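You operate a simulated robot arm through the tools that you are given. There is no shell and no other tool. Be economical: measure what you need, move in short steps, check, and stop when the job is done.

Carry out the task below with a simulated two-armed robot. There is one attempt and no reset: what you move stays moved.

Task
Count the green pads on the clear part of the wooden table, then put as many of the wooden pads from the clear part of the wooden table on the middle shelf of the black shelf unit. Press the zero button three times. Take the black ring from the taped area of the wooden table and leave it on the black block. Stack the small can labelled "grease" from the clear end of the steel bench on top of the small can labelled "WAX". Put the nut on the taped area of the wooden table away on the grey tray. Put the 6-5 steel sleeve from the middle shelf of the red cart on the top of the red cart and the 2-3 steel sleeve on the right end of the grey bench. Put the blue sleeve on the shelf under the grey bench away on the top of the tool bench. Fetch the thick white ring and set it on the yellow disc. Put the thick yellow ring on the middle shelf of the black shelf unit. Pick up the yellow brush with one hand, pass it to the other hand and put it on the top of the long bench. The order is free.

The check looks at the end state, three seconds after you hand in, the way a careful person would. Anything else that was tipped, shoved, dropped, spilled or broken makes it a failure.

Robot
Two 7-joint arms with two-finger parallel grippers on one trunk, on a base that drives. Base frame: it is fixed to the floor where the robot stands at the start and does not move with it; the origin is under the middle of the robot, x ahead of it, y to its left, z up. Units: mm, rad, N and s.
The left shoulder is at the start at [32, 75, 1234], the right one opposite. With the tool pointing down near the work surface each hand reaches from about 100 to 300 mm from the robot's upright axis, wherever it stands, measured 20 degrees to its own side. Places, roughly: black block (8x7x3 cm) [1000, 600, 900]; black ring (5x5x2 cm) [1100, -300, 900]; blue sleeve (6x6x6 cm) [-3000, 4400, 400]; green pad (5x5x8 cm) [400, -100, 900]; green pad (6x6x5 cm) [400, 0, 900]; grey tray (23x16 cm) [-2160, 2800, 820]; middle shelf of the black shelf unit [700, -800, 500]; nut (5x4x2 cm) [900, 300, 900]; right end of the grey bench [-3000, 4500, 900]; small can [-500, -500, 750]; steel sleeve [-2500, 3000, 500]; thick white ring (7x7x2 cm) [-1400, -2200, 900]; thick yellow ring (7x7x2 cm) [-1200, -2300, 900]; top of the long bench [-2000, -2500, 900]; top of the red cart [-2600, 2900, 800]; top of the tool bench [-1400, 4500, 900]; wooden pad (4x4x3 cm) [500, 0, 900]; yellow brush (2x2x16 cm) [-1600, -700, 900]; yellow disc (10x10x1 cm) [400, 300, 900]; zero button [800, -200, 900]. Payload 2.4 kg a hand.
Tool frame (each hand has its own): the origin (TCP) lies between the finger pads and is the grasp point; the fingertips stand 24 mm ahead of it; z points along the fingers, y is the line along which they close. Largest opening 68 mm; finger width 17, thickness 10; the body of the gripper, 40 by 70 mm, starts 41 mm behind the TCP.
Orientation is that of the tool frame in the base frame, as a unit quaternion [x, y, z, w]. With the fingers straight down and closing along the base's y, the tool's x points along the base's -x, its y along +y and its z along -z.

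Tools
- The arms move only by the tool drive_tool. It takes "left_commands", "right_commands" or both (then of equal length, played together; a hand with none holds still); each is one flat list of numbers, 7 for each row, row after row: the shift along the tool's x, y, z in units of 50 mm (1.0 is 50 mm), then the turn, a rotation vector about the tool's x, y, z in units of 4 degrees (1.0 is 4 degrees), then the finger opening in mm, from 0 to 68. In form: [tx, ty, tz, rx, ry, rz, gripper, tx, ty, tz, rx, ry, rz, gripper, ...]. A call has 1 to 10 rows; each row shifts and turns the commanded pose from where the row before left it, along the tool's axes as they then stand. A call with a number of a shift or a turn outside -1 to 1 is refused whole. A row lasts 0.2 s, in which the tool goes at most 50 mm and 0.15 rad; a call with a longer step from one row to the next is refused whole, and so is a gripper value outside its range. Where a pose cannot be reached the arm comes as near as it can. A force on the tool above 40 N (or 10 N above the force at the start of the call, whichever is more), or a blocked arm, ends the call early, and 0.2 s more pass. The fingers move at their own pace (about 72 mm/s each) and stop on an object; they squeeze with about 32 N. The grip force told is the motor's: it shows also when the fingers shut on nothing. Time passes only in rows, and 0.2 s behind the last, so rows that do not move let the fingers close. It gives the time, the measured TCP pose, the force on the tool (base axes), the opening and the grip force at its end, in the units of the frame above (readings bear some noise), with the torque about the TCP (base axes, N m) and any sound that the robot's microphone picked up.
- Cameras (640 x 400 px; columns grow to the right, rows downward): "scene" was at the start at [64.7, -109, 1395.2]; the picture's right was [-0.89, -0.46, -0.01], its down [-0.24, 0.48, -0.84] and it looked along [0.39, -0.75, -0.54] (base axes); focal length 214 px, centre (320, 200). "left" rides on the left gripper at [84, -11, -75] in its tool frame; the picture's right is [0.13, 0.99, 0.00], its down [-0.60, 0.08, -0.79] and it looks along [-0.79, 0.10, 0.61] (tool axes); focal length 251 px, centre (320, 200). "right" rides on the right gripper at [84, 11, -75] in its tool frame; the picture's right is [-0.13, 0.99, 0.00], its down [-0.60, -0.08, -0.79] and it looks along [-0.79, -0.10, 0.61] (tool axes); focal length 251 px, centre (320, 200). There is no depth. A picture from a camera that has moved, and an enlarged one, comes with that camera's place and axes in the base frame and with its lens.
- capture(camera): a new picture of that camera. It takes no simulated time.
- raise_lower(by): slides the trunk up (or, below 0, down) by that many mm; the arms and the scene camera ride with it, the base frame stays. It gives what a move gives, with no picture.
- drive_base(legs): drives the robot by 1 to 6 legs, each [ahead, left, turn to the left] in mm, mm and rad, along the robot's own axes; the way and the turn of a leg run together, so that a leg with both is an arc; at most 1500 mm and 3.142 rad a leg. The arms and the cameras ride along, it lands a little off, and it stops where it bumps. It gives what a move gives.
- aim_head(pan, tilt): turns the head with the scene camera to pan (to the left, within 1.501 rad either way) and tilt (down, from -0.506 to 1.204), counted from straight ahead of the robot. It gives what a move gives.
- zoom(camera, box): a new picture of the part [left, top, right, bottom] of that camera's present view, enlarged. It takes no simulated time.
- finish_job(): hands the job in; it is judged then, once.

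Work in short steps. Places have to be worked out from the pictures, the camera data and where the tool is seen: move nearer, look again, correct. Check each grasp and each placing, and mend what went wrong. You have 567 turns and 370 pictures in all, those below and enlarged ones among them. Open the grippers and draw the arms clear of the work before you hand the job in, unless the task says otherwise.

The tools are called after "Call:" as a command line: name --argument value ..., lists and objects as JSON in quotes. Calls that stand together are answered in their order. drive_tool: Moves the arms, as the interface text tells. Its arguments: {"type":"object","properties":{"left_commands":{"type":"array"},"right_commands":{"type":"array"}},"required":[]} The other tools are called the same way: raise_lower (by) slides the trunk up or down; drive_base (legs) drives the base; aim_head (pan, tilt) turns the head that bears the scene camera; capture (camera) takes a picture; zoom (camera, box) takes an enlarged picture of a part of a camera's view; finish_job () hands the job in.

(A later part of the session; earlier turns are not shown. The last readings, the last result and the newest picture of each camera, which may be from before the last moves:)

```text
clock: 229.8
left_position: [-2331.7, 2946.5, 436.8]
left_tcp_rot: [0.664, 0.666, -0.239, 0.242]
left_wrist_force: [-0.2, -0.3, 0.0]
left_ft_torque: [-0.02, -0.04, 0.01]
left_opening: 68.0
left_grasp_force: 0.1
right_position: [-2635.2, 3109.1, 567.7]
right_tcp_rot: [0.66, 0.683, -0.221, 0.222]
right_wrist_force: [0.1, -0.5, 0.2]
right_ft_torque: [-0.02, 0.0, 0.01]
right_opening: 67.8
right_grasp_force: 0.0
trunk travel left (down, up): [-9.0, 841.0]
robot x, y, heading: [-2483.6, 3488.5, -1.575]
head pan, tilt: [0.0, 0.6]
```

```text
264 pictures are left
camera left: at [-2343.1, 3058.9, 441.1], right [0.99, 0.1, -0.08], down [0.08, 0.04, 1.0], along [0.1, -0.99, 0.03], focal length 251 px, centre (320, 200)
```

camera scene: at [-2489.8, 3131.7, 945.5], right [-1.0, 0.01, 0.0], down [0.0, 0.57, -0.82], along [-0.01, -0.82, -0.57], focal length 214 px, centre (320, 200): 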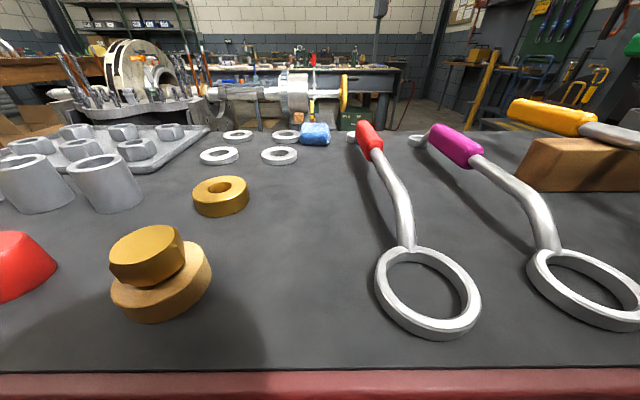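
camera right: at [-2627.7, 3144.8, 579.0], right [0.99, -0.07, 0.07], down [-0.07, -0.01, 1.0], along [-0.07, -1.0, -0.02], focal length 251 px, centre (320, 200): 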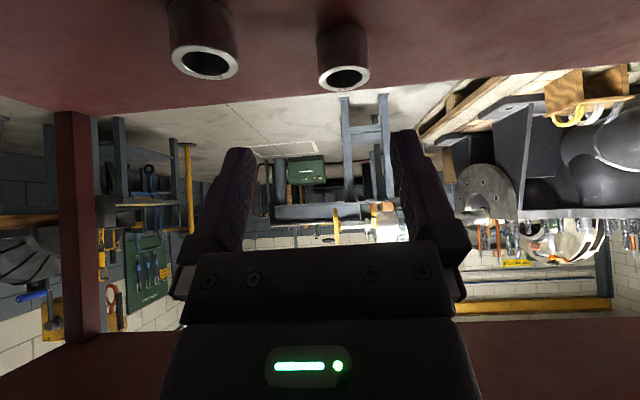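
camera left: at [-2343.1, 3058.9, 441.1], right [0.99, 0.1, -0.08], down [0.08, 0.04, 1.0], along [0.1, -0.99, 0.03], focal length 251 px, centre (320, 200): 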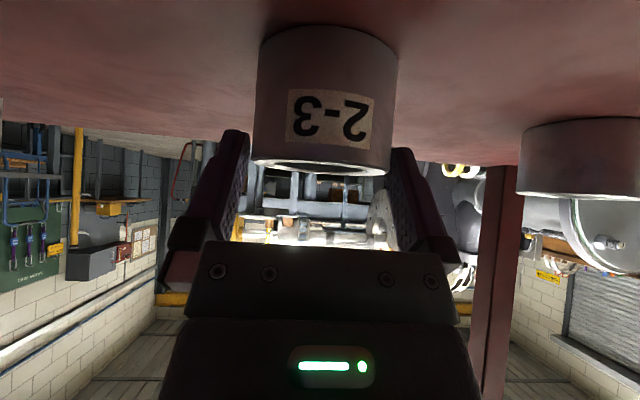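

Sleeve is between the fingers. Trim +1.5 mm, descend 15 mm, and close.

Call:
drive_tool --left_commands '[0.1, 0.03, 0.12, 0, 0, 0, 68, 0.1, 0, 0.12, 0, 0, 0, 68, 0, 0, 0, 0, 0, 0, 68]'

Call:
drive_tool --left_commands '[0, 0, 0, 0, 0, 0, 40, 0, 0, 0, 0, 0, 0, 40, 0, 0, 0, 0, 0, 0, 40]'

Call:
capture --camera "left"

```text
clock: 230.6
left_position: [-2330.0, 2946.6, 421.3]
left_tcp_rot: [0.665, 0.665, -0.241, 0.241]
left_wrist_force: [0.1, 1.0, -0.1]
left_ft_torque: [0.01, -0.01, 0.04]
left_opening: 68.2
left_grasp_force: 0.1
right_position: [-2635.0, 3108.2, 568.5]
right_tcp_rot: [0.66, 0.682, -0.223, 0.222]
right_wrist_force: [0.7, -0.5, -0.6]
right_ft_torque: [0.01, -0.02, -0.02]
right_opening: 67.8
right_grasp_force: 0.1
trunk travel left (down, up): [-9.0, 841.0]
robot x, y, heading: [-2486.6, 3492.6, -1.572]
head pan, tilt: [0.0, 0.6]
```

```text
clock: 231.4
left_position: [-2329.8, 2946.1, 423.0]
left_tcp_rot: [0.665, 0.665, -0.241, 0.241]
left_wrist_force: [-2.5, -0.5, 0.8]
left_ft_torque: [0.04, 0.28, 0.0]
left_opening: 61.7
left_grasp_force: 31.6
right_position: [-2635.9, 3108.4, 568.9]
right_tcp_rot: [0.66, 0.682, -0.222, 0.222]
right_wrist_force: [-0.2, -0.2, -0.1]
right_ft_torque: [-0.01, -0.01, 0.0]
right_opening: 68.0
right_grasp_force: 0.0
trunk travel left (down, up): [-9.0, 841.0]
robot x, y, heading: [-2484.7, 3488.2, -1.575]
head pan, tilt: [0.0, 0.6]
```

```text
263 pictures are left
camera left: at [-2341.5, 3059.1, 425.9], right [0.99, 0.1, -0.08], down [0.08, 0.04, 1.0], along [0.1, -0.99, 0.04], focal length 251 px, centre (320, 200)
```

left: 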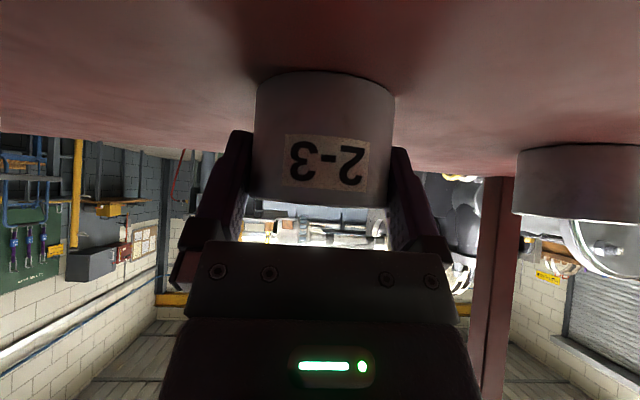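

Gripped (61.7 mm). Lift 60 mm, then advance the base 85 mm for the 6-5 with the right hand.

Call:
drive_tool --left_commands '[-0.3, 0, -0.36, 0, 0, 0, 40, -0.45, 0, -0.54, 0, 0, 0, 40, 0, 0, 0, 0, 0, 0, 40]'

Call:
drive_base --legs '[[80, 0, 0]]'

Call:
capture --camera "left"

Call:
zoom --camera "right" --box '[240, 0, 440, 125]'

```text
clock: 232.2
left_position: [-2329.3, 2945.5, 478.7]
left_tcp_rot: [0.665, 0.665, -0.239, 0.241]
left_wrist_force: [0.6, -0.6, -5.8]
left_ft_torque: [-0.02, 0.01, 0.01]
left_opening: 62.0
left_grasp_force: 32.0
right_position: [-2635.0, 3108.0, 567.3]
right_tcp_rot: [0.661, 0.682, -0.221, 0.222]
right_wrist_force: [-0.5, 0.7, -0.5]
right_ft_torque: [0.0, -0.01, 0.01]
right_opening: 67.9
right_grasp_force: 0.0
trunk travel left (down, up): [-9.0, 841.0]
robot x, y, heading: [-2482.9, 3489.9, -1.575]
head pan, tilt: [0.0, 0.6]
```

```text
clock: 233.3
left_position: [-2330.7, 2865.6, 477.6]
left_tcp_rot: [0.665, 0.665, -0.239, 0.241]
left_wrist_force: [-0.6, 0.1, -6.1]
left_ft_torque: [0.05, 0.0, 0.0]
left_opening: 61.6
left_grasp_force: 31.7
right_position: [-2635.6, 3027.7, 567.9]
right_tcp_rot: [0.661, 0.682, -0.223, 0.222]
right_wrist_force: [0.0, 0.4, 0.0]
right_ft_torque: [-0.02, 0.0, -0.01]
right_opening: 68.1
right_grasp_force: 0.0
trunk travel left (down, up): [-9.0, 841.0]
robot x, y, heading: [-2487.3, 3409.1, -1.58]
head pan, tilt: [0.0, 0.6]
```

```text
262 pictures are left
camera left: at [-2342.0, 2977.8, 482.5], right [0.99, 0.1, -0.08], down [0.08, 0.04, 1.0], along [0.1, -0.99, 0.03], focal length 251 px, centre (320, 200)
```

left: 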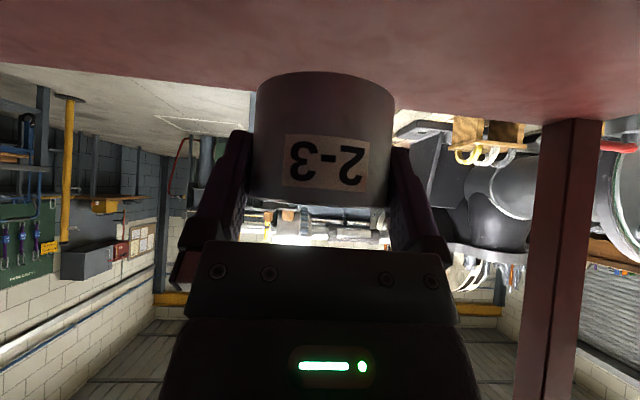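

```text
3.20 times, centred on (340, 62) of right
camera zoom: at [-2628.1, 3141.0, 578.2], right [0.99, -0.08, 0.07], down [-0.07, -0.01, 1.0], along [-0.07, -1.0, -0.02], focal length 805 px, centre (256, 640)
```

zoom: 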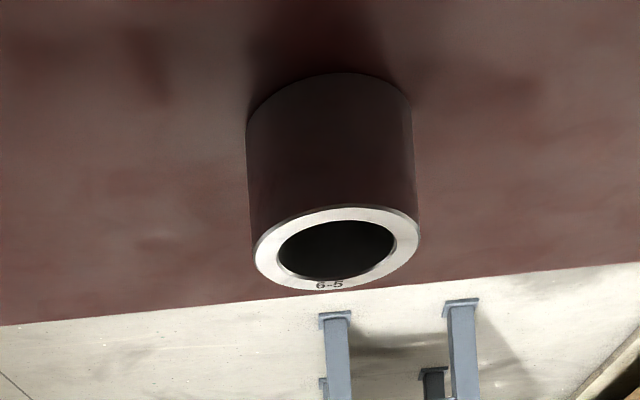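

Label 6-5 confirmed; centre ≈(−2609,2843). Bring the right hand over it at z≈568.

Call:
drive_tool --right_commands '[-0.72, 0.14, 0.536, 0, 0, 0, 68, -0.72, 0.14, 0.536, 0, 0, 0, 68, -0.72, 0.14, 0.536, 0, 0, 0, 68, -0.6, 0.12, 0.44, 0, 0, 0, 68, 0.4, 0, 0.6, 0, 0, 0, 68, 0.2, 0, 0.3, 0, 0, 0, 68, 0, 0, 0, 0, 0, 0, 68]'

Call:
zoom --camera "right" --box '[220, 0, 420, 125]'

```text
clock: 234.9
left_position: [-2330.2, 2865.5, 477.8]
left_tcp_rot: [0.665, 0.665, -0.239, 0.241]
left_wrist_force: [-0.3, -0.7, -5.4]
left_ft_torque: [0.05, -0.02, 0.03]
left_opening: 61.9
left_grasp_force: 32.2
right_position: [-2605.3, 2853.0, 512.0]
right_tcp_rot: [0.662, 0.682, -0.222, 0.221]
right_wrist_force: [-0.4, -0.1, -0.9]
right_ft_torque: [-0.01, 0.0, 0.03]
right_opening: 68.0
right_grasp_force: 0.1
trunk travel left (down, up): [-9.0, 841.0]
robot x, y, heading: [-2488.7, 3410.8, -1.576]
head pan, tilt: [0.0, 0.6]
```

```text
3.20 times, centred on (320, 62) of right
camera zoom: at [-2597.1, 2966.9, 523.0], right [0.99, -0.08, 0.07], down [-0.07, -0.01, 1.0], along [-0.07, -1.0, -0.02], focal length 805 px, centre (320, 640)
```

zoom: 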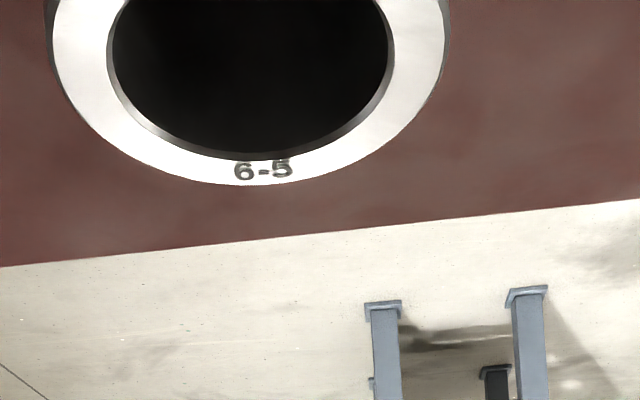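

Call:
drive_tool --right_commands '[-0.08, -0.085, 0.06, 0, 0, 0, 68, 0.4, 0, 0.54, 0, 0, 0, 68, 0.35, 0, 0.47, 0, 0, 0, 68, 0, 0, 0, 0, 0, 0, 68]'

Call:
capture --camera "right"

```text
clock: 235.9
left_position: [-2330.3, 2865.7, 477.8]
left_tcp_rot: [0.665, 0.665, -0.239, 0.241]
left_wrist_force: [0.1, 0.2, -6.4]
left_ft_torque: [0.0, -0.01, 0.01]
left_opening: 61.9
left_grasp_force: 32.2
right_position: [-2609.1, 2851.8, 450.3]
right_tcp_rot: [0.661, 0.682, -0.221, 0.222]
right_wrist_force: [0.1, 0.3, -0.4]
right_ft_torque: [0.0, 0.0, 0.01]
right_opening: 68.1
right_grasp_force: 0.1
trunk travel left (down, up): [-9.0, 841.0]
robot x, y, heading: [-2485.6, 3414.4, -1.581]
head pan, tilt: [0.0, 0.6]
```

```text
259 pictures are left
camera right: at [-2601.3, 2964.5, 461.1], right [0.99, -0.08, 0.07], down [-0.07, -0.02, 1.0], along [-0.07, -1.0, -0.02], focal length 251 px, centre (320, 200)
```

right: 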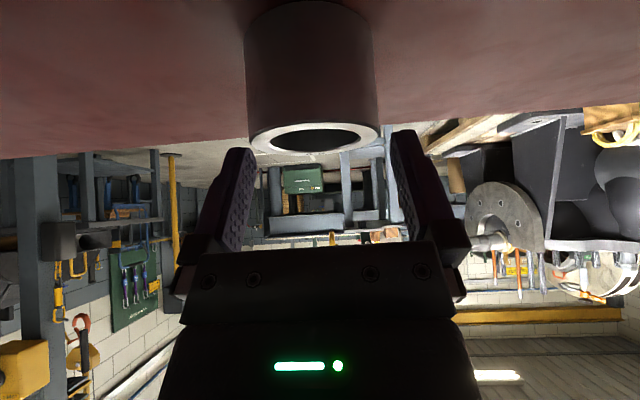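

Call:
drive_tool --right_commands '[-0.06, -0.045, 0.04, 0, 0, 0, 68, 0.15, 0, 0.21, 0, 0, 0, 68, 0.15, 0, 0.21, 0, 0, 0, 68, 0, 0, 0, 0, 0, 0, 68]'

Call:
capture --camera "right"

```text
clock: 236.9
left_position: [-2330.0, 2864.9, 478.7]
left_tcp_rot: [0.665, 0.665, -0.24, 0.241]
left_wrist_force: [0.8, 0.3, -6.1]
left_ft_torque: [0.01, 0.02, 0.0]
left_opening: 61.8
left_grasp_force: 32.1
right_position: [-2610.8, 2846.2, 425.2]
right_tcp_rot: [0.661, 0.681, -0.223, 0.221]
right_wrist_force: [-0.6, -0.6, -0.6]
right_ft_torque: [0.0, 0.02, 0.0]
right_opening: 67.9
right_grasp_force: 0.1
trunk travel left (down, up): [-9.0, 841.0]
robot x, y, heading: [-2484.5, 3410.7, -1.582]
head pan, tilt: [0.0, 0.6]
```

```text
258 pictures are left
camera right: at [-2603.2, 2958.5, 435.5], right [0.99, -0.08, 0.07], down [-0.07, -0.01, 1.0], along [-0.07, -1.0, -0.02], focal length 251 px, centre (320, 200)
```

right: 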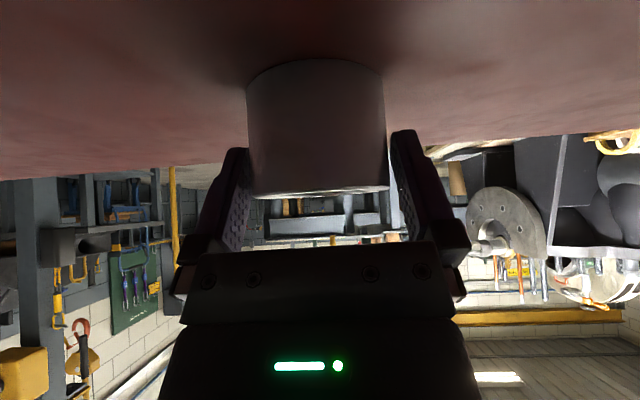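

Straddling without contact. Close, then lift 60 mm.

Call:
drive_tool --right_commands '[0, 0, 0, 0, 0, 0, 40, 0, 0, 0, 0, 0, 0, 40, 0, 0, 0, 0, 0, 0, 40, -0.24, 0, -0.32, 0, 0, 0, 40, -0.5, 0, -0.66, 0, 0, 0, 40, 0, 0, 0, 0, 0, 0, 40]'

Call:
capture --camera "right"

```text
clock: 238.3
left_position: [-2330.0, 2864.7, 477.6]
left_tcp_rot: [0.665, 0.665, -0.239, 0.241]
left_wrist_force: [-1.4, -0.7, -6.3]
left_ft_torque: [0.0, -0.04, -0.01]
left_opening: 61.7
left_grasp_force: 31.7
right_position: [-2609.9, 2844.5, 487.0]
right_tcp_rot: [0.662, 0.681, -0.222, 0.221]
right_wrist_force: [-0.1, 1.2, -5.2]
right_ft_torque: [0.01, 0.0, 0.03]
right_opening: 61.6
right_grasp_force: 31.8
trunk travel left (down, up): [-9.0, 841.0]
robot x, y, heading: [-2487.5, 3413.5, -1.572]
head pan, tilt: [0.0, 0.6]
```

```text
257 pictures are left
camera right: at [-2602.3, 2957.4, 496.9], right [0.99, -0.08, 0.07], down [-0.07, -0.02, 1.0], along [-0.08, -1.0, -0.02], focal length 251 px, centre (320, 200)
```

right: 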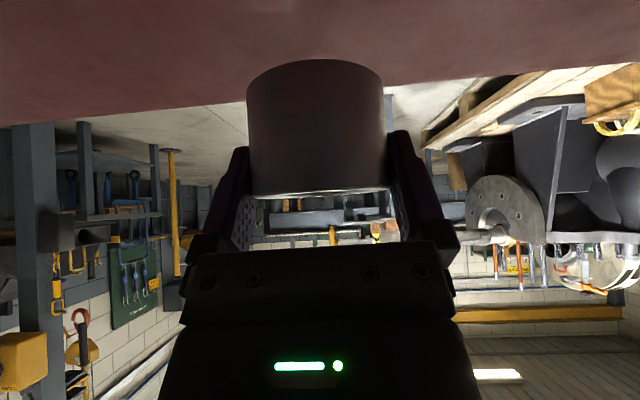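

Both sleeves held. Back out 400 mm, raise the trunk, and view the cart top.

Call:
drive_base --legs '[[-400, 0, 0]]'

Call:
raise_lower --by 440

Call:
aim_head --pan 0 --tilt 0.75

Call:
capture --camera "scene"

```text
clock: 240.8
left_position: [-2324.7, 3271.3, 479.0]
left_tcp_rot: [0.663, 0.668, -0.238, 0.242]
left_wrist_force: [0.3, -0.4, -5.3]
left_ft_torque: [0.05, 0.02, 0.0]
left_opening: 61.8
left_grasp_force: 32.0
right_position: [-2605.3, 3249.1, 487.5]
right_tcp_rot: [0.658, 0.685, -0.221, 0.222]
right_wrist_force: [-1.0, 0.4, -5.4]
right_ft_torque: [0.01, 0.0, -0.02]
right_opening: 61.7
right_grasp_force: 31.4
trunk travel left (down, up): [-9.0, 841.0]
robot x, y, heading: [-2483.1, 3816.5, -1.567]
head pan, tilt: [0.0, 0.6]
```

```text
refused: 440 is not a number from -400 to 400
```

```text
clock: 241.5
left_position: [-2324.5, 3270.7, 478.2]
left_tcp_rot: [0.663, 0.668, -0.238, 0.242]
left_wrist_force: [0.3, -0.2, -5.2]
left_ft_torque: [0.04, -0.02, 0.0]
left_opening: 61.8
left_grasp_force: 32.3
right_position: [-2604.1, 3249.1, 486.3]
right_tcp_rot: [0.658, 0.684, -0.221, 0.223]
right_wrist_force: [-0.1, 0.7, -5.0]
right_ft_torque: [0.05, -0.01, 0.0]
right_opening: 61.6
right_grasp_force: 32.1
trunk travel left (down, up): [-9.0, 841.0]
robot x, y, heading: [-2486.1, 3812.7, -1.566]
head pan, tilt: [0.0, 0.75]
```

```text
256 pictures are left
camera scene: at [-2486.5, 3595.7, 932.4], right [-1.0, 0.0, 0.0], down [0.0, 0.68, -0.73], along [0.0, -0.73, -0.68], focal length 214 px, centre (320, 200)
```

scene: 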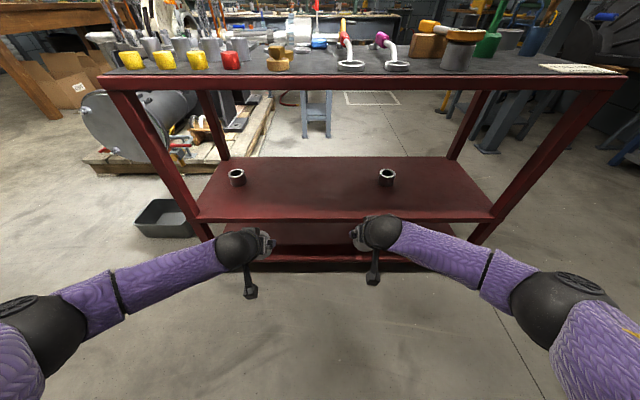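

Call:
raise_lower --by 400

Call:
raise_lower --by 80

Call:
aim_head --pan 0 --tilt 0.8

Call:
capture --camera "scene"

```text
clock: 245.3
left_position: [-2324.6, 3272.2, 878.3]
left_tcp_rot: [0.662, 0.668, -0.238, 0.242]
left_wrist_force: [-0.7, -0.7, -5.8]
left_ft_torque: [0.05, -0.02, -0.04]
left_opening: 61.8
left_grasp_force: 32.0
right_position: [-2605.6, 3248.8, 895.7]
right_tcp_rot: [0.657, 0.682, -0.228, 0.228]
right_wrist_force: [-0.2, 0.8, -5.2]
right_ft_torque: [0.03, 0.01, -0.03]
right_opening: 61.2
right_grasp_force: 32.1
trunk travel left (down, up): [-409.0, 441.0]
robot x, y, heading: [-2484.8, 3815.9, -1.572]
head pan, tilt: [0.0, 0.75]
```

```text
clock: 246.5
left_position: [-2324.3, 3270.1, 956.9]
left_tcp_rot: [0.662, 0.668, -0.238, 0.242]
left_wrist_force: [-0.4, -0.5, -5.2]
left_ft_torque: [-0.01, 0.02, 0.03]
left_opening: 61.9
left_grasp_force: 32.0
right_position: [-2605.0, 3245.9, 988.1]
right_tcp_rot: [0.654, 0.68, -0.235, 0.236]
right_wrist_force: [0.2, 0.3, -5.8]
right_ft_torque: [0.01, 0.0, 0.01]
right_opening: 61.4
right_grasp_force: 32.1
trunk travel left (down, up): [-489.0, 361.0]
robot x, y, heading: [-2485.9, 3812.7, -1.57]
head pan, tilt: [0.0, 0.75]
```

```text
clock: 247.1
left_position: [-2324.4, 3270.6, 958.2]
left_tcp_rot: [0.662, 0.669, -0.237, 0.242]
left_wrist_force: [0.5, 0.0, -5.6]
left_ft_torque: [0.0, -0.03, 0.0]
left_opening: 62.0
left_grasp_force: 32.3
right_position: [-2604.4, 3247.8, 988.6]
right_tcp_rot: [0.654, 0.68, -0.235, 0.235]
right_wrist_force: [0.3, -0.3, -5.3]
right_ft_torque: [-0.01, -0.01, 0.01]
right_opening: 61.5
right_grasp_force: 32.0
trunk travel left (down, up): [-489.0, 361.0]
robot x, y, heading: [-2486.2, 3816.0, -1.571]
head pan, tilt: [0.0, 0.799]
```

```text
255 pictures are left
camera scene: at [-2486.6, 3711.7, 1418.5], right [-1.0, 0.0, 0.0], down [0.0, 0.72, -0.7], along [0.0, -0.7, -0.72], focal length 214 px, centre (320, 200)
```

scene: 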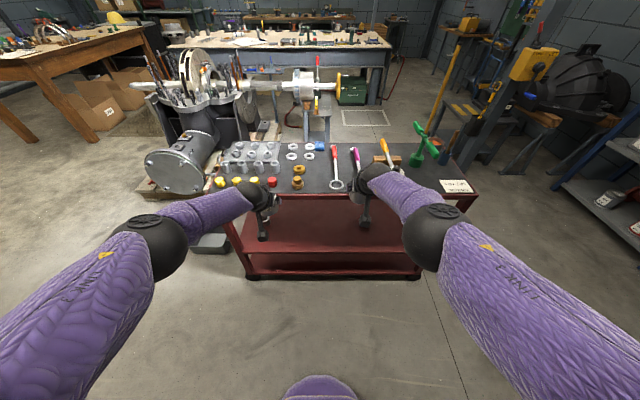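

Spot for the 6-5: ≈(−2478,3000) between gold caps and the red wrench. Raise left sleeve 100 mm, drive over, then lower by trunk.

Call:
drive_tool --left_commands '[-0.6, 0, -0.78, 0, 0, 0, 40, -0.6, 0, -0.78, 0, 0, 0, 40, 0, 0, 0, 0, 0, 0, 40]'

Call:
drive_base --legs '[[235, 126, 0]]'

Call:
capture --camera "right"

Call:
capture --camera "scene"

```text
clock: 247.9
left_position: [-2326.1, 3275.7, 1056.5]
left_tcp_rot: [0.662, 0.668, -0.238, 0.242]
left_wrist_force: [0.8, 0.9, -5.5]
left_ft_torque: [0.02, -0.03, 0.02]
left_opening: 61.5
left_grasp_force: 32.3
right_position: [-2604.5, 3246.6, 989.5]
right_tcp_rot: [0.654, 0.68, -0.234, 0.235]
right_wrist_force: [0.3, 0.2, -6.1]
right_ft_torque: [0.0, 0.01, 0.0]
right_opening: 61.4
right_grasp_force: 31.5
trunk travel left (down, up): [-489.0, 361.0]
robot x, y, heading: [-2482.5, 3814.0, -1.569]
head pan, tilt: [0.0, 0.799]
```

```text
clock: 249.8
left_position: [-2202.2, 3041.4, 1056.2]
left_tcp_rot: [0.663, 0.667, -0.24, 0.242]
left_wrist_force: [0.0, 0.2, -5.9]
left_ft_torque: [0.02, 0.0, -0.01]
left_opening: 61.8
left_grasp_force: 31.7
right_position: [-2479.5, 3015.2, 988.3]
right_tcp_rot: [0.653, 0.68, -0.235, 0.235]
right_wrist_force: [0.6, -0.4, -5.7]
right_ft_torque: [0.01, -0.01, 0.01]
right_opening: 61.2
right_grasp_force: 32.2
trunk travel left (down, up): [-489.0, 361.0]
robot x, y, heading: [-2360.0, 3581.5, -1.57]
head pan, tilt: [0.0, 0.799]
```

```text
254 pictures are left
camera right: at [-2472.8, 3127.4, 994.1], right [1.0, -0.07, 0.07], down [-0.07, 0.02, 1.0], along [-0.07, -1.0, 0.02], focal length 251 px, centre (320, 200)
```

right: 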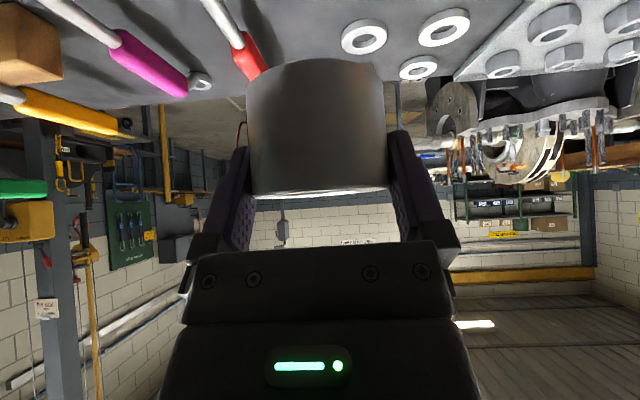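

```text
253 pictures are left
camera scene: at [-2362.0, 3478.3, 1418.4], right [-1.0, 0.0, 0.0], down [0.0, 0.72, -0.7], along [0.0, -0.7, -0.72], focal length 214 px, centre (320, 200)
```

scene: 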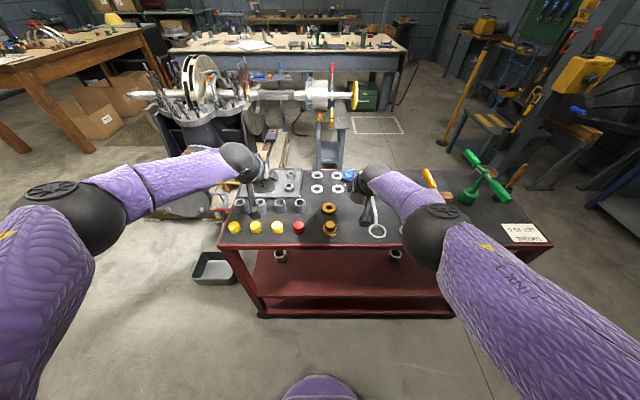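

Spot confirmed clear. Forward 20 mm and lower the trunk 105.

Call:
drive_base --legs '[[18, -4, 0]]'

Call:
raise_lower --by -100

Call:
capture --camera "right"

Call:
zoom --camera "scene" --box '[220, 140, 480, 300]'

```text
clock: 250.6
left_position: [-2204.7, 3024.3, 1055.7]
left_tcp_rot: [0.663, 0.668, -0.238, 0.241]
left_wrist_force: [-0.1, -0.2, -5.3]
left_ft_torque: [0.06, 0.01, 0.02]
left_opening: 61.7
left_grasp_force: 32.3
right_position: [-2483.6, 2994.0, 987.7]
right_tcp_rot: [0.654, 0.68, -0.234, 0.235]
right_wrist_force: [-0.1, -0.3, -5.4]
right_ft_torque: [0.05, 0.01, 0.01]
right_opening: 61.5
right_grasp_force: 31.7
trunk travel left (down, up): [-489.0, 361.0]
robot x, y, heading: [-2362.4, 3563.4, -1.573]
head pan, tilt: [0.0, 0.799]
```

```text
clock: 251.9
left_position: [-2205.6, 3025.4, 957.4]
left_tcp_rot: [0.662, 0.668, -0.239, 0.242]
left_wrist_force: [0.2, -0.4, -6.5]
left_ft_torque: [0.0, 0.01, 0.01]
left_opening: 61.8
left_grasp_force: 32.2
right_position: [-2484.0, 2996.9, 889.4]
right_tcp_rot: [0.653, 0.68, -0.234, 0.236]
right_wrist_force: [-0.8, -0.5, -5.4]
right_ft_torque: [0.04, 0.02, -0.02]
right_opening: 61.5
right_grasp_force: 32.1
trunk travel left (down, up): [-389.0, 461.0]
robot x, y, heading: [-2361.6, 3564.8, -1.566]
head pan, tilt: [0.0, 0.799]
```

```text
252 pictures are left
camera right: at [-2476.8, 3110.1, 894.7], right [1.0, -0.07, 0.07], down [-0.07, 0.02, 1.0], along [-0.07, -1.0, 0.02], focal length 251 px, centre (320, 200)
```

right: 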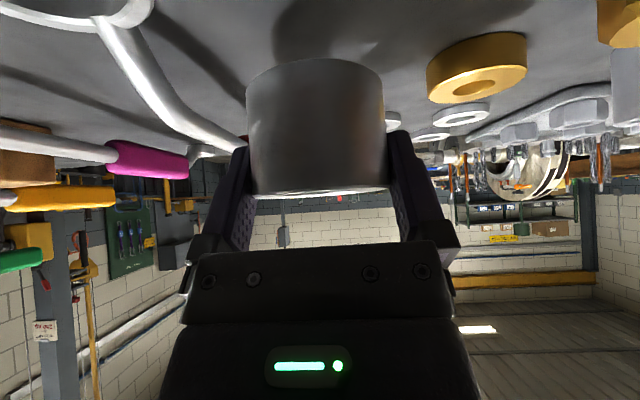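

```text
2.46 times, centred on (350, 220) of scene
camera zoom: at [-2366.2, 3449.5, 1318.0], right [-1.0, 0.0, 0.0], down [0.0, 0.72, -0.7], along [0.0, -0.7, -0.72], focal length 528 px, centre (246, 151)
```

zoom: 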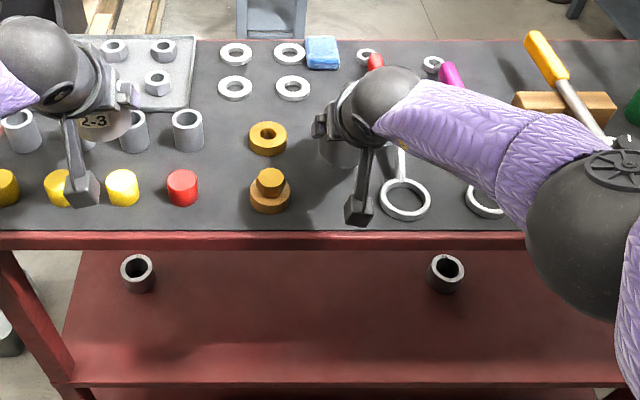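

Lower the sleeve gently to the cart top.

Call:
drive_tool --right_commands '[0, 0.1, 0, 0, 0, 0, 40, 0.2, 0, 0.25, 0, 0, 0, 40, 0.1, 0, 0.12, 0, 0, 0, 40, 0, 0, 0, 0, 0, 0, 40]'

Call:
drive_tool --right_commands '[0.04, 0, 0.05, 0, 0, 0, 40, 0.04, 0, 0.05, 0, 0, 0, 40, 0, 0, 0, 0, 0, 0, 40]'

```text
clock: 252.9
left_position: [-2205.2, 3025.4, 957.4]
left_tcp_rot: [0.662, 0.668, -0.237, 0.242]
left_wrist_force: [0.5, 0.0, -5.5]
left_ft_torque: [0.01, -0.01, 0.01]
left_opening: 61.9
left_grasp_force: 32.0
right_position: [-2477.8, 2996.6, 865.1]
right_tcp_rot: [0.654, 0.68, -0.234, 0.235]
right_wrist_force: [-0.4, 0.0, -6.4]
right_ft_torque: [0.03, -0.02, 0.02]
right_opening: 61.2
right_grasp_force: 32.2
trunk travel left (down, up): [-389.0, 461.0]
robot x, y, heading: [-2365.1, 3565.6, -1.567]
head pan, tilt: [0.0, 0.799]
```

```text
clock: 253.7
left_position: [-2205.1, 3026.2, 956.3]
left_tcp_rot: [0.662, 0.669, -0.237, 0.243]
left_wrist_force: [-0.7, -0.9, -5.5]
left_ft_torque: [0.01, 0.01, 0.03]
left_opening: 61.7
left_grasp_force: 32.0
right_position: [-2477.5, 2997.4, 864.0]
right_tcp_rot: [0.653, 0.68, -0.235, 0.236]
right_wrist_force: [-0.4, 0.0, -5.7]
right_ft_torque: [0.03, -0.01, 0.03]
right_opening: 61.1
right_grasp_force: 32.2
right hand out of reach, approached as far as the arm can: row 1, 2
trunk travel left (down, up): [-389.0, 461.0]
robot x, y, heading: [-2363.9, 3565.3, -1.569]
head pan, tilt: [0.0, 0.799]
```

Call:
raise_lower --by -5

Call:
drive_tool --right_commands '[0, 0, 0, 0, 0, 0, 40]'

Call:
capture --camera "right"

```text
clock: 254.3
left_position: [-2204.5, 3026.5, 952.0]
left_tcp_rot: [0.662, 0.668, -0.238, 0.242]
left_wrist_force: [0.5, -0.1, -4.7]
left_ft_torque: [0.03, 0.0, 0.01]
left_opening: 61.7
left_grasp_force: 32.1
right_position: [-2477.5, 2997.6, 862.0]
right_tcp_rot: [0.653, 0.68, -0.235, 0.237]
right_wrist_force: [-1.4, -3.4, 9.4]
right_ft_torque: [0.22, -0.01, 0.02]
right_opening: 61.4
right_grasp_force: 31.8
trunk travel left (down, up): [-384.0, 466.0]
robot x, y, heading: [-2364.6, 3560.3, -1.57]
head pan, tilt: [0.0, 0.799]
```

```text
clock: 254.7
left_position: [-2205.8, 3025.7, 952.7]
left_tcp_rot: [0.662, 0.668, -0.238, 0.242]
left_wrist_force: [-0.6, 0.4, -5.0]
left_ft_torque: [0.05, 0.04, -0.01]
left_opening: 61.8
left_grasp_force: 32.0
right_position: [-2477.3, 2998.3, 861.3]
right_tcp_rot: [0.653, 0.68, -0.236, 0.236]
right_wrist_force: [-1.3, -7.1, 14.9]
right_ft_torque: [0.25, -0.04, 0.0]
right_opening: 61.2
right_grasp_force: 31.7
trunk travel left (down, up): [-384.0, 466.0]
robot x, y, heading: [-2362.6, 3564.5, -1.572]
head pan, tilt: [0.0, 0.799]
```

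```text
250 pictures are left
camera right: at [-2471.4, 3110.6, 866.9], right [1.0, -0.06, 0.07], down [-0.07, 0.03, 1.0], along [-0.07, -1.0, 0.02], focal length 251 px, centre (320, 200)
```

right: 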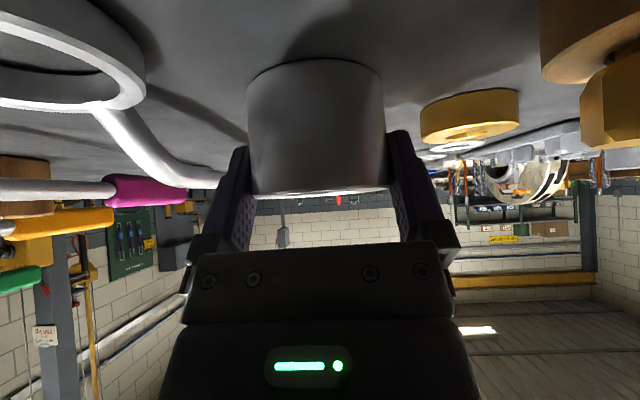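

Contact. Open and rise straight up.

Call:
drive_tool --right_commands '[0, 0, 0, 0, 0, 0, 68, 0, 0, 0, 0, 0, 0, 68, -0.31, 0, -0.39, 0, 0, 0, 68, -0.6, 0, -0.75, 0, 0, 0, 68, -0.6, 0, -0.75, 0, 0, 0, 68]'

Call:
capture --camera "right"

Call:
zoom --camera "scene" --box '[220, 140, 480, 300]'

```text
clock: 255.9
left_position: [-2206.0, 3026.4, 951.0]
left_tcp_rot: [0.663, 0.668, -0.238, 0.242]
left_wrist_force: [0.1, -0.5, -5.7]
left_ft_torque: [0.02, 0.01, -0.02]
left_opening: 61.7
left_grasp_force: 32.1
right_position: [-2476.8, 2998.1, 980.4]
right_tcp_rot: [0.653, 0.68, -0.235, 0.235]
right_wrist_force: [-0.1, -0.7, -0.5]
right_ft_torque: [0.02, 0.0, 0.03]
right_opening: 67.7
right_grasp_force: 0.0
trunk travel left (down, up): [-384.0, 466.0]
robot x, y, heading: [-2362.7, 3562.8, -1.564]
head pan, tilt: [0.0, 0.799]
```

```text
249 pictures are left
camera right: at [-2469.6, 3111.8, 986.3], right [1.0, -0.07, 0.07], down [-0.07, 0.02, 1.0], along [-0.07, -1.0, 0.02], focal length 251 px, centre (320, 200)
```

right: 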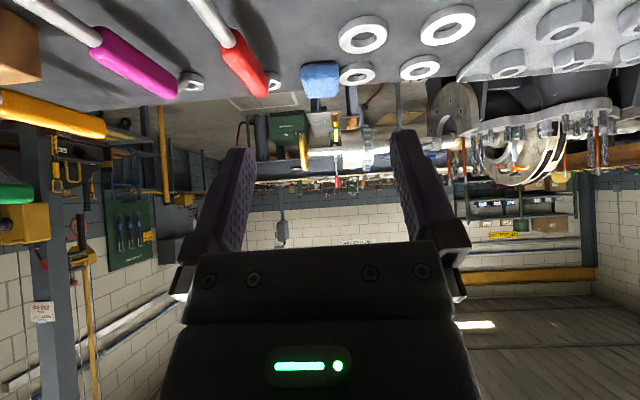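

```text
2.46 times, centred on (350, 220) of scene
camera zoom: at [-2366.1, 3449.2, 1313.0], right [-1.0, 0.0, 0.0], down [0.0, 0.72, -0.7], along [0.0, -0.7, -0.72], focal length 528 px, centre (246, 151)
```

zoom: 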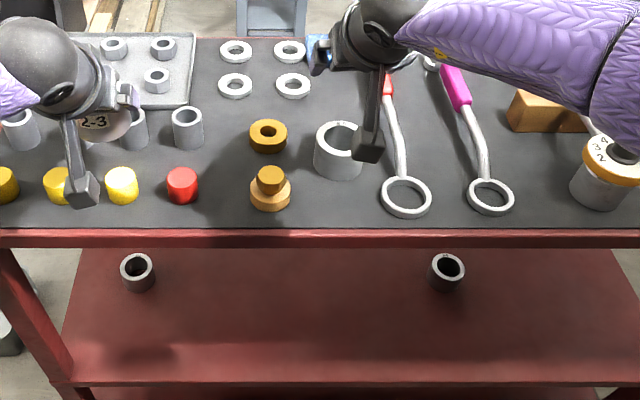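

6-5 stands on the cart top. Back off, raise and retract arms before turning to the benches.

Call:
raise_lower --by 100

Call:
drive_base --legs '[[-230, 0, 0]]'

Call:
drive_tool --left_commands '[0.76, 0, -0.62, 0, 0, 0, 40, 0.76, 0, -0.62, 0, 0, 0, 40, 0.76, 0, -0.62, 0, 0, 0, 40, 0.76, 0, -0.62, 0, 0, 0, 40]' --right_commands '[0.76, 0, -0.62, 0, 0, 0, 68, 0.76, 0, -0.62, 0, 0, 0, 68, 0.76, 0, -0.62, 0, 0, 0, 68, 0.76, 0, -0.62, 0, 0, 0, 68]'

Call:
aim_head --pan -1.4 --tilt 0.5

Call:
capture --camera "scene"

```text
clock: 257.2
left_position: [-2205.3, 3025.2, 1051.6]
left_tcp_rot: [0.662, 0.668, -0.239, 0.242]
left_wrist_force: [-0.3, 0.1, -6.2]
left_ft_torque: [0.02, 0.01, -0.03]
left_opening: 61.9
left_grasp_force: 32.2
right_position: [-2476.6, 2997.3, 1080.7]
right_tcp_rot: [0.653, 0.68, -0.234, 0.236]
right_wrist_force: [-0.2, 0.7, 0.5]
right_ft_torque: [0.01, -0.02, 0.02]
right_opening: 68.0
right_grasp_force: 0.1
trunk travel left (down, up): [-484.0, 366.0]
robot x, y, heading: [-2364.0, 3564.6, -1.573]
head pan, tilt: [0.0, 0.799]
```

```text
clock: 258.9
left_position: [-2205.5, 3254.9, 1052.5]
left_tcp_rot: [0.662, 0.669, -0.237, 0.242]
left_wrist_force: [0.5, 0.0, -4.9]
left_ft_torque: [0.03, -0.01, 0.02]
left_opening: 61.9
left_grasp_force: 31.9
right_position: [-2477.2, 3229.4, 1081.6]
right_tcp_rot: [0.654, 0.679, -0.235, 0.236]
right_wrist_force: [-0.3, 0.6, 0.4]
right_ft_torque: [-0.03, 0.03, 0.01]
right_opening: 68.1
right_grasp_force: 0.0
trunk travel left (down, up): [-484.0, 366.0]
robot x, y, heading: [-2364.3, 3795.1, -1.571]
head pan, tilt: [0.0, 0.799]
```

```text
clock: 259.9
left_position: [-2206.4, 3453.2, 1050.7]
left_tcp_rot: [0.661, 0.668, -0.238, 0.244]
left_wrist_force: [-0.9, 0.0, -5.3]
left_ft_torque: [-0.01, 0.04, -0.01]
left_opening: 61.9
left_grasp_force: 32.0
right_position: [-2483.5, 3425.4, 1082.5]
right_tcp_rot: [0.654, 0.679, -0.235, 0.236]
right_wrist_force: [0.3, -0.5, -0.6]
right_ft_torque: [-0.04, 0.0, -0.01]
right_opening: 68.3
right_grasp_force: 0.1
trunk travel left (down, up): [-484.0, 366.0]
robot x, y, heading: [-2366.7, 3796.9, -1.568]
head pan, tilt: [0.0, 0.799]
```

```text
clock: 261.5
left_position: [-2206.2, 3452.2, 1049.9]
left_tcp_rot: [0.662, 0.668, -0.239, 0.242]
left_wrist_force: [-0.7, 0.7, -6.4]
left_ft_torque: [0.03, 0.01, 0.02]
left_opening: 61.9
left_grasp_force: 32.0
right_position: [-2483.5, 3423.7, 1083.0]
right_tcp_rot: [0.655, 0.679, -0.235, 0.235]
right_wrist_force: [0.0, -0.6, 0.1]
right_ft_torque: [0.0, 0.01, 0.0]
right_opening: 67.9
right_grasp_force: 0.1
trunk travel left (down, up): [-484.0, 366.0]
robot x, y, heading: [-2361.0, 3789.8, -1.57]
head pan, tilt: [-1.4, 0.499]
```

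```text
247 pictures are left
camera scene: at [-2456.4, 3756.1, 1439.6], right [-0.17, 0.99, 0.0], down [0.47, 0.08, -0.88], along [-0.86, -0.15, -0.48], focal length 214 px, centre (320, 200)
```

scene: 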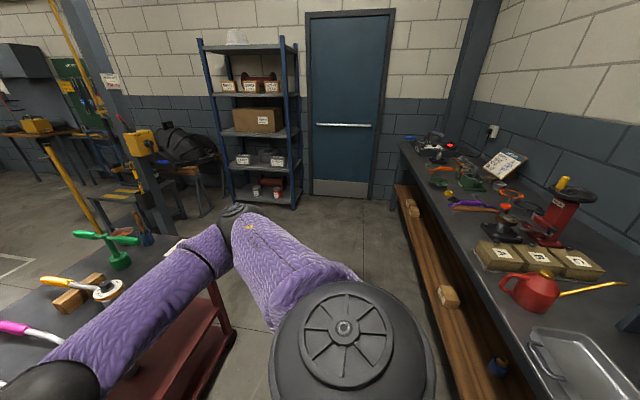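

Grey bench runs along the wall (front edge y≈4120); the blue sleeve is on its lower shelf. Move to open floor, turn to face the benches.

Call:
drive_base --legs '[[0, 660, 0], [300, 0, 0], [0, 0, 3.141]]'

Call:
aim_head --pan 0.5 --tilt 0.5

Call:
capture --camera "scene"

```text
clock: 274.2
left_position: [-1857.2, 3831.1, 1049.2]
left_tcp_rot: [0.677, -0.653, -0.245, -0.235]
left_wrist_force: [0.5, -0.9, -6.2]
left_ft_torque: [-0.04, -0.04, -0.01]
left_opening: 61.7
left_grasp_force: 31.4
right_position: [-1581.5, 3866.2, 1082.5]
right_tcp_rot: [0.688, -0.645, -0.238, -0.232]
right_wrist_force: [0.5, -0.4, -1.0]
right_ft_torque: [-0.01, 0.04, 0.0]
right_opening: 67.9
right_grasp_force: 0.1
trunk travel left (down, up): [-484.0, 366.0]
robot x, y, heading: [-1692.3, 3492.0, 1.598]
head pan, tilt: [-1.4, 0.499]
```

```text
clock: 276.1
left_position: [-1857.8, 3831.4, 1048.9]
left_tcp_rot: [0.676, -0.654, -0.245, -0.235]
left_wrist_force: [0.4, 0.7, -5.5]
left_ft_torque: [-0.05, 0.02, 0.0]
left_opening: 61.4
left_grasp_force: 32.2
right_position: [-1580.4, 3865.8, 1080.6]
right_tcp_rot: [0.689, -0.644, -0.239, -0.231]
right_wrist_force: [0.0, -0.2, 0.4]
right_ft_torque: [-0.01, -0.02, 0.0]
right_opening: 68.0
right_grasp_force: 0.0
trunk travel left (down, up): [-484.0, 366.0]
robot x, y, heading: [-1689.9, 3493.4, 1.595]
head pan, tilt: [0.499, 0.499]
```

```text
246 pictures are left
camera scene: at [-1739.7, 3594.7, 1439.5], right [0.86, 0.5, 0.0], down [0.24, -0.41, -0.88], along [-0.44, 0.76, -0.48], focal length 214 px, centre (320, 200)
```

scene: 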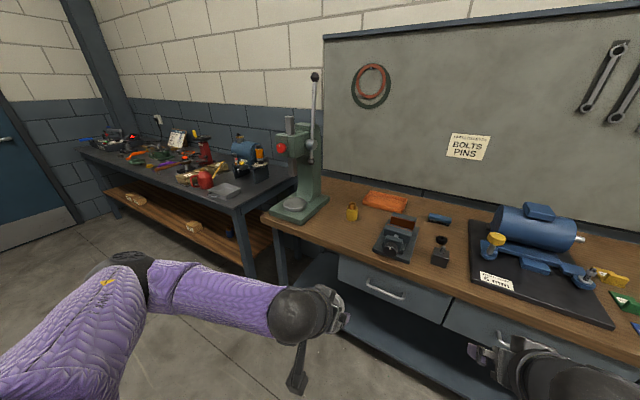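

Strafe left to the grey bench's right end.

Call:
drive_base --legs '[[50, 1050, -0.025]]'

Call:
aim_head --pan 0 --tilt 0.65

Call:
capture --camera "scene"

```text
clock: 281.6
left_position: [-2911.1, 3861.7, 1050.1]
left_tcp_rot: [0.671, -0.659, -0.243, -0.237]
left_wrist_force: [1.0, 0.7, -5.6]
left_ft_torque: [-0.02, 0.02, -0.02]
left_opening: 62.0
left_grasp_force: 31.9
right_position: [-2634.2, 3893.3, 1082.5]
right_tcp_rot: [0.683, -0.65, -0.236, -0.234]
right_wrist_force: [-0.1, 0.5, -0.1]
right_ft_torque: [-0.01, -0.02, 0.0]
right_opening: 68.4
right_grasp_force: 0.0
trunk travel left (down, up): [-484.0, 366.0]
robot x, y, heading: [-2748.9, 3521.4, 1.584]
head pan, tilt: [0.499, 0.499]
```

```text
clock: 282.5
left_position: [-2910.8, 3863.3, 1049.2]
left_tcp_rot: [0.672, -0.659, -0.244, -0.237]
left_wrist_force: [1.3, -1.0, -5.9]
left_ft_torque: [-0.04, 0.01, -0.01]
left_opening: 61.8
left_grasp_force: 32.3
right_position: [-2633.3, 3894.5, 1081.7]
right_tcp_rot: [0.684, -0.65, -0.237, -0.233]
right_wrist_force: [0.1, 0.2, 0.4]
right_ft_torque: [0.01, 0.0, 0.0]
right_opening: 67.8
right_grasp_force: 0.0
trunk travel left (down, up): [-484.0, 366.0]
robot x, y, heading: [-2746.0, 3522.2, 1.584]
head pan, tilt: [0.0, 0.649]
```

```text
245 pictures are left
camera scene: at [-2752.6, 3632.0, 1426.2], right [1.0, 0.01, 0.0], down [0.01, -0.6, -0.8], along [-0.01, 0.8, -0.6], focal length 214 px, centre (320, 200)
```

scene: 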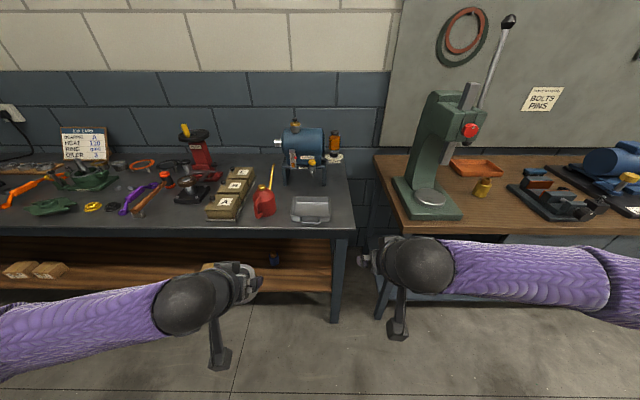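

Call:
zoom --camera "scene" --box '[150, 130, 370, 270]'

```text
2.86 times, centred on (260, 200) of scene
camera zoom: at [-2752.6, 3632.0, 1426.2], right [1.0, 0.01, 0.0], down [0.01, -0.6, -0.8], along [-0.01, 0.8, -0.6], focal length 613 px, centre (491, 200)
```

zoom: 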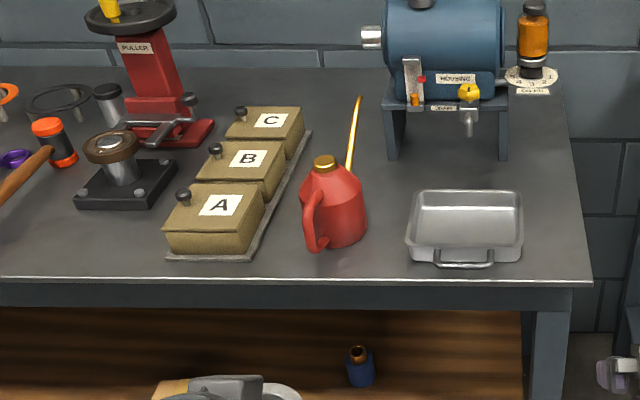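

Best clear spot on the bench's right end: right of the motor, behind the pan, ≈(−2685,4430). Reposition: right 105, hand adjustments, then forward.

Call:
drive_base --legs '[[0, -105, -0.013]]'

Call:
drive_tool --left_commands '[0, -0.8, 0, 0, 0, 0, 40, 0, -0.8, 0, 0, 0, 0, 40, 0, -0.6, 0, 0, 0, 0, 40]' --right_commands '[0.76, -0.4, -0.5, 0, 0, 0, 68, 0.76, -0.4, -0.5, 0, 0, 0, 68, 0, -0.5, 0, 0, 0, 0, 68]'

Call:
drive_base --legs '[[300, 0, 0]]'

Call:
capture --camera "scene"

```text
clock: 283.6
left_position: [-2802.0, 3866.7, 1049.4]
left_tcp_rot: [0.666, -0.664, -0.242, -0.239]
left_wrist_force: [0.9, -1.5, -5.5]
left_ft_torque: [-0.05, -0.06, -0.02]
left_opening: 61.4
left_grasp_force: 32.3
right_position: [-2523.9, 3892.3, 1082.9]
right_tcp_rot: [0.679, -0.655, -0.235, -0.235]
right_wrist_force: [0.0, 0.2, 0.3]
right_ft_torque: [0.01, 0.0, 0.0]
right_opening: 68.0
right_grasp_force: 0.1
trunk travel left (down, up): [-484.0, 366.0]
robot x, y, heading: [-2643.4, 3521.9, 1.568]
head pan, tilt: [0.0, 0.649]
```

```text
clock: 284.4
left_position: [-2694.1, 3867.1, 1048.5]
left_tcp_rot: [0.667, -0.663, -0.241, -0.239]
left_wrist_force: [-1.1, -0.9, -5.8]
left_ft_torque: [-0.03, 0.02, 0.07]
left_opening: 61.6
left_grasp_force: 32.5
right_position: [-2454.0, 3833.3, 1062.4]
right_tcp_rot: [0.679, -0.654, -0.236, -0.234]
right_wrist_force: [0.2, 0.6, 0.0]
right_ft_torque: [0.01, 0.0, 0.04]
right_opening: 68.3
right_grasp_force: 0.1
right hand out of reach, approached as far as the arm can: row 2
trunk travel left (down, up): [-484.0, 366.0]
robot x, y, heading: [-2651.1, 3526.3, 1.568]
head pan, tilt: [0.0, 0.649]
```

```text
clock: 286.5
left_position: [-2693.7, 4174.8, 1048.7]
left_tcp_rot: [0.668, -0.663, -0.242, -0.238]
left_wrist_force: [-0.4, 0.4, -6.1]
left_ft_torque: [-0.03, 0.0, 0.0]
left_opening: 61.7
left_grasp_force: 31.3
right_position: [-2454.1, 4141.3, 1061.7]
right_tcp_rot: [0.679, -0.654, -0.235, -0.235]
right_wrist_force: [0.2, -0.8, 0.4]
right_ft_torque: [0.01, -0.02, -0.04]
right_opening: 67.9
right_grasp_force: 0.0
trunk travel left (down, up): [-484.0, 366.0]
robot x, y, heading: [-2647.1, 3829.8, 1.572]
head pan, tilt: [0.0, 0.649]
```

```text
243 pictures are left
camera scene: at [-2648.4, 3940.3, 1426.1], right [1.0, 0.0, 0.0], down [0.0, -0.61, -0.8], along [0.0, 0.8, -0.61], focal length 214 px, centre (320, 200)
```

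scene: 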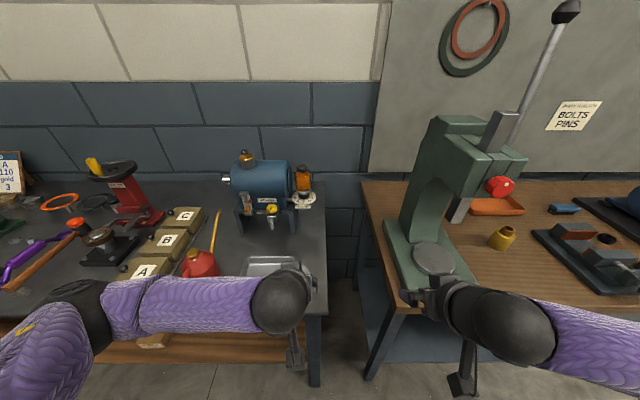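

Call:
zoom --camera "scene" --box '[200, 170, 360, 310]'

Call:
capture --camera "left"

```text
2.86 times, centred on (280, 240) of scene
camera zoom: at [-2648.4, 3940.3, 1426.1], right [1.0, 0.0, 0.0], down [0.0, -0.61, -0.8], along [0.0, 0.8, -0.61], focal length 613 px, centre (434, 86)
```

zoom: 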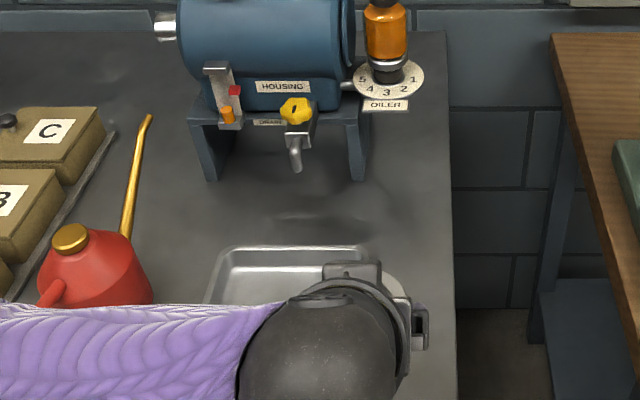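

```text
241 pictures are left
camera left: at [-2683.5, 4062.0, 1052.7], right [-0.99, -0.11, -0.08], down [-0.08, -0.04, 1.0], along [-0.11, 0.99, 0.03], focal length 251 px, centre (320, 200)
```

left: 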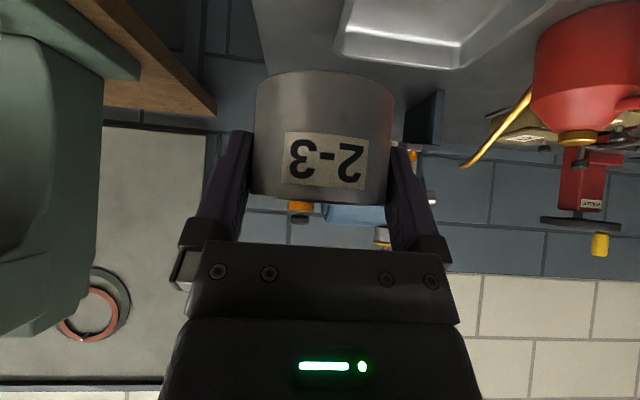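

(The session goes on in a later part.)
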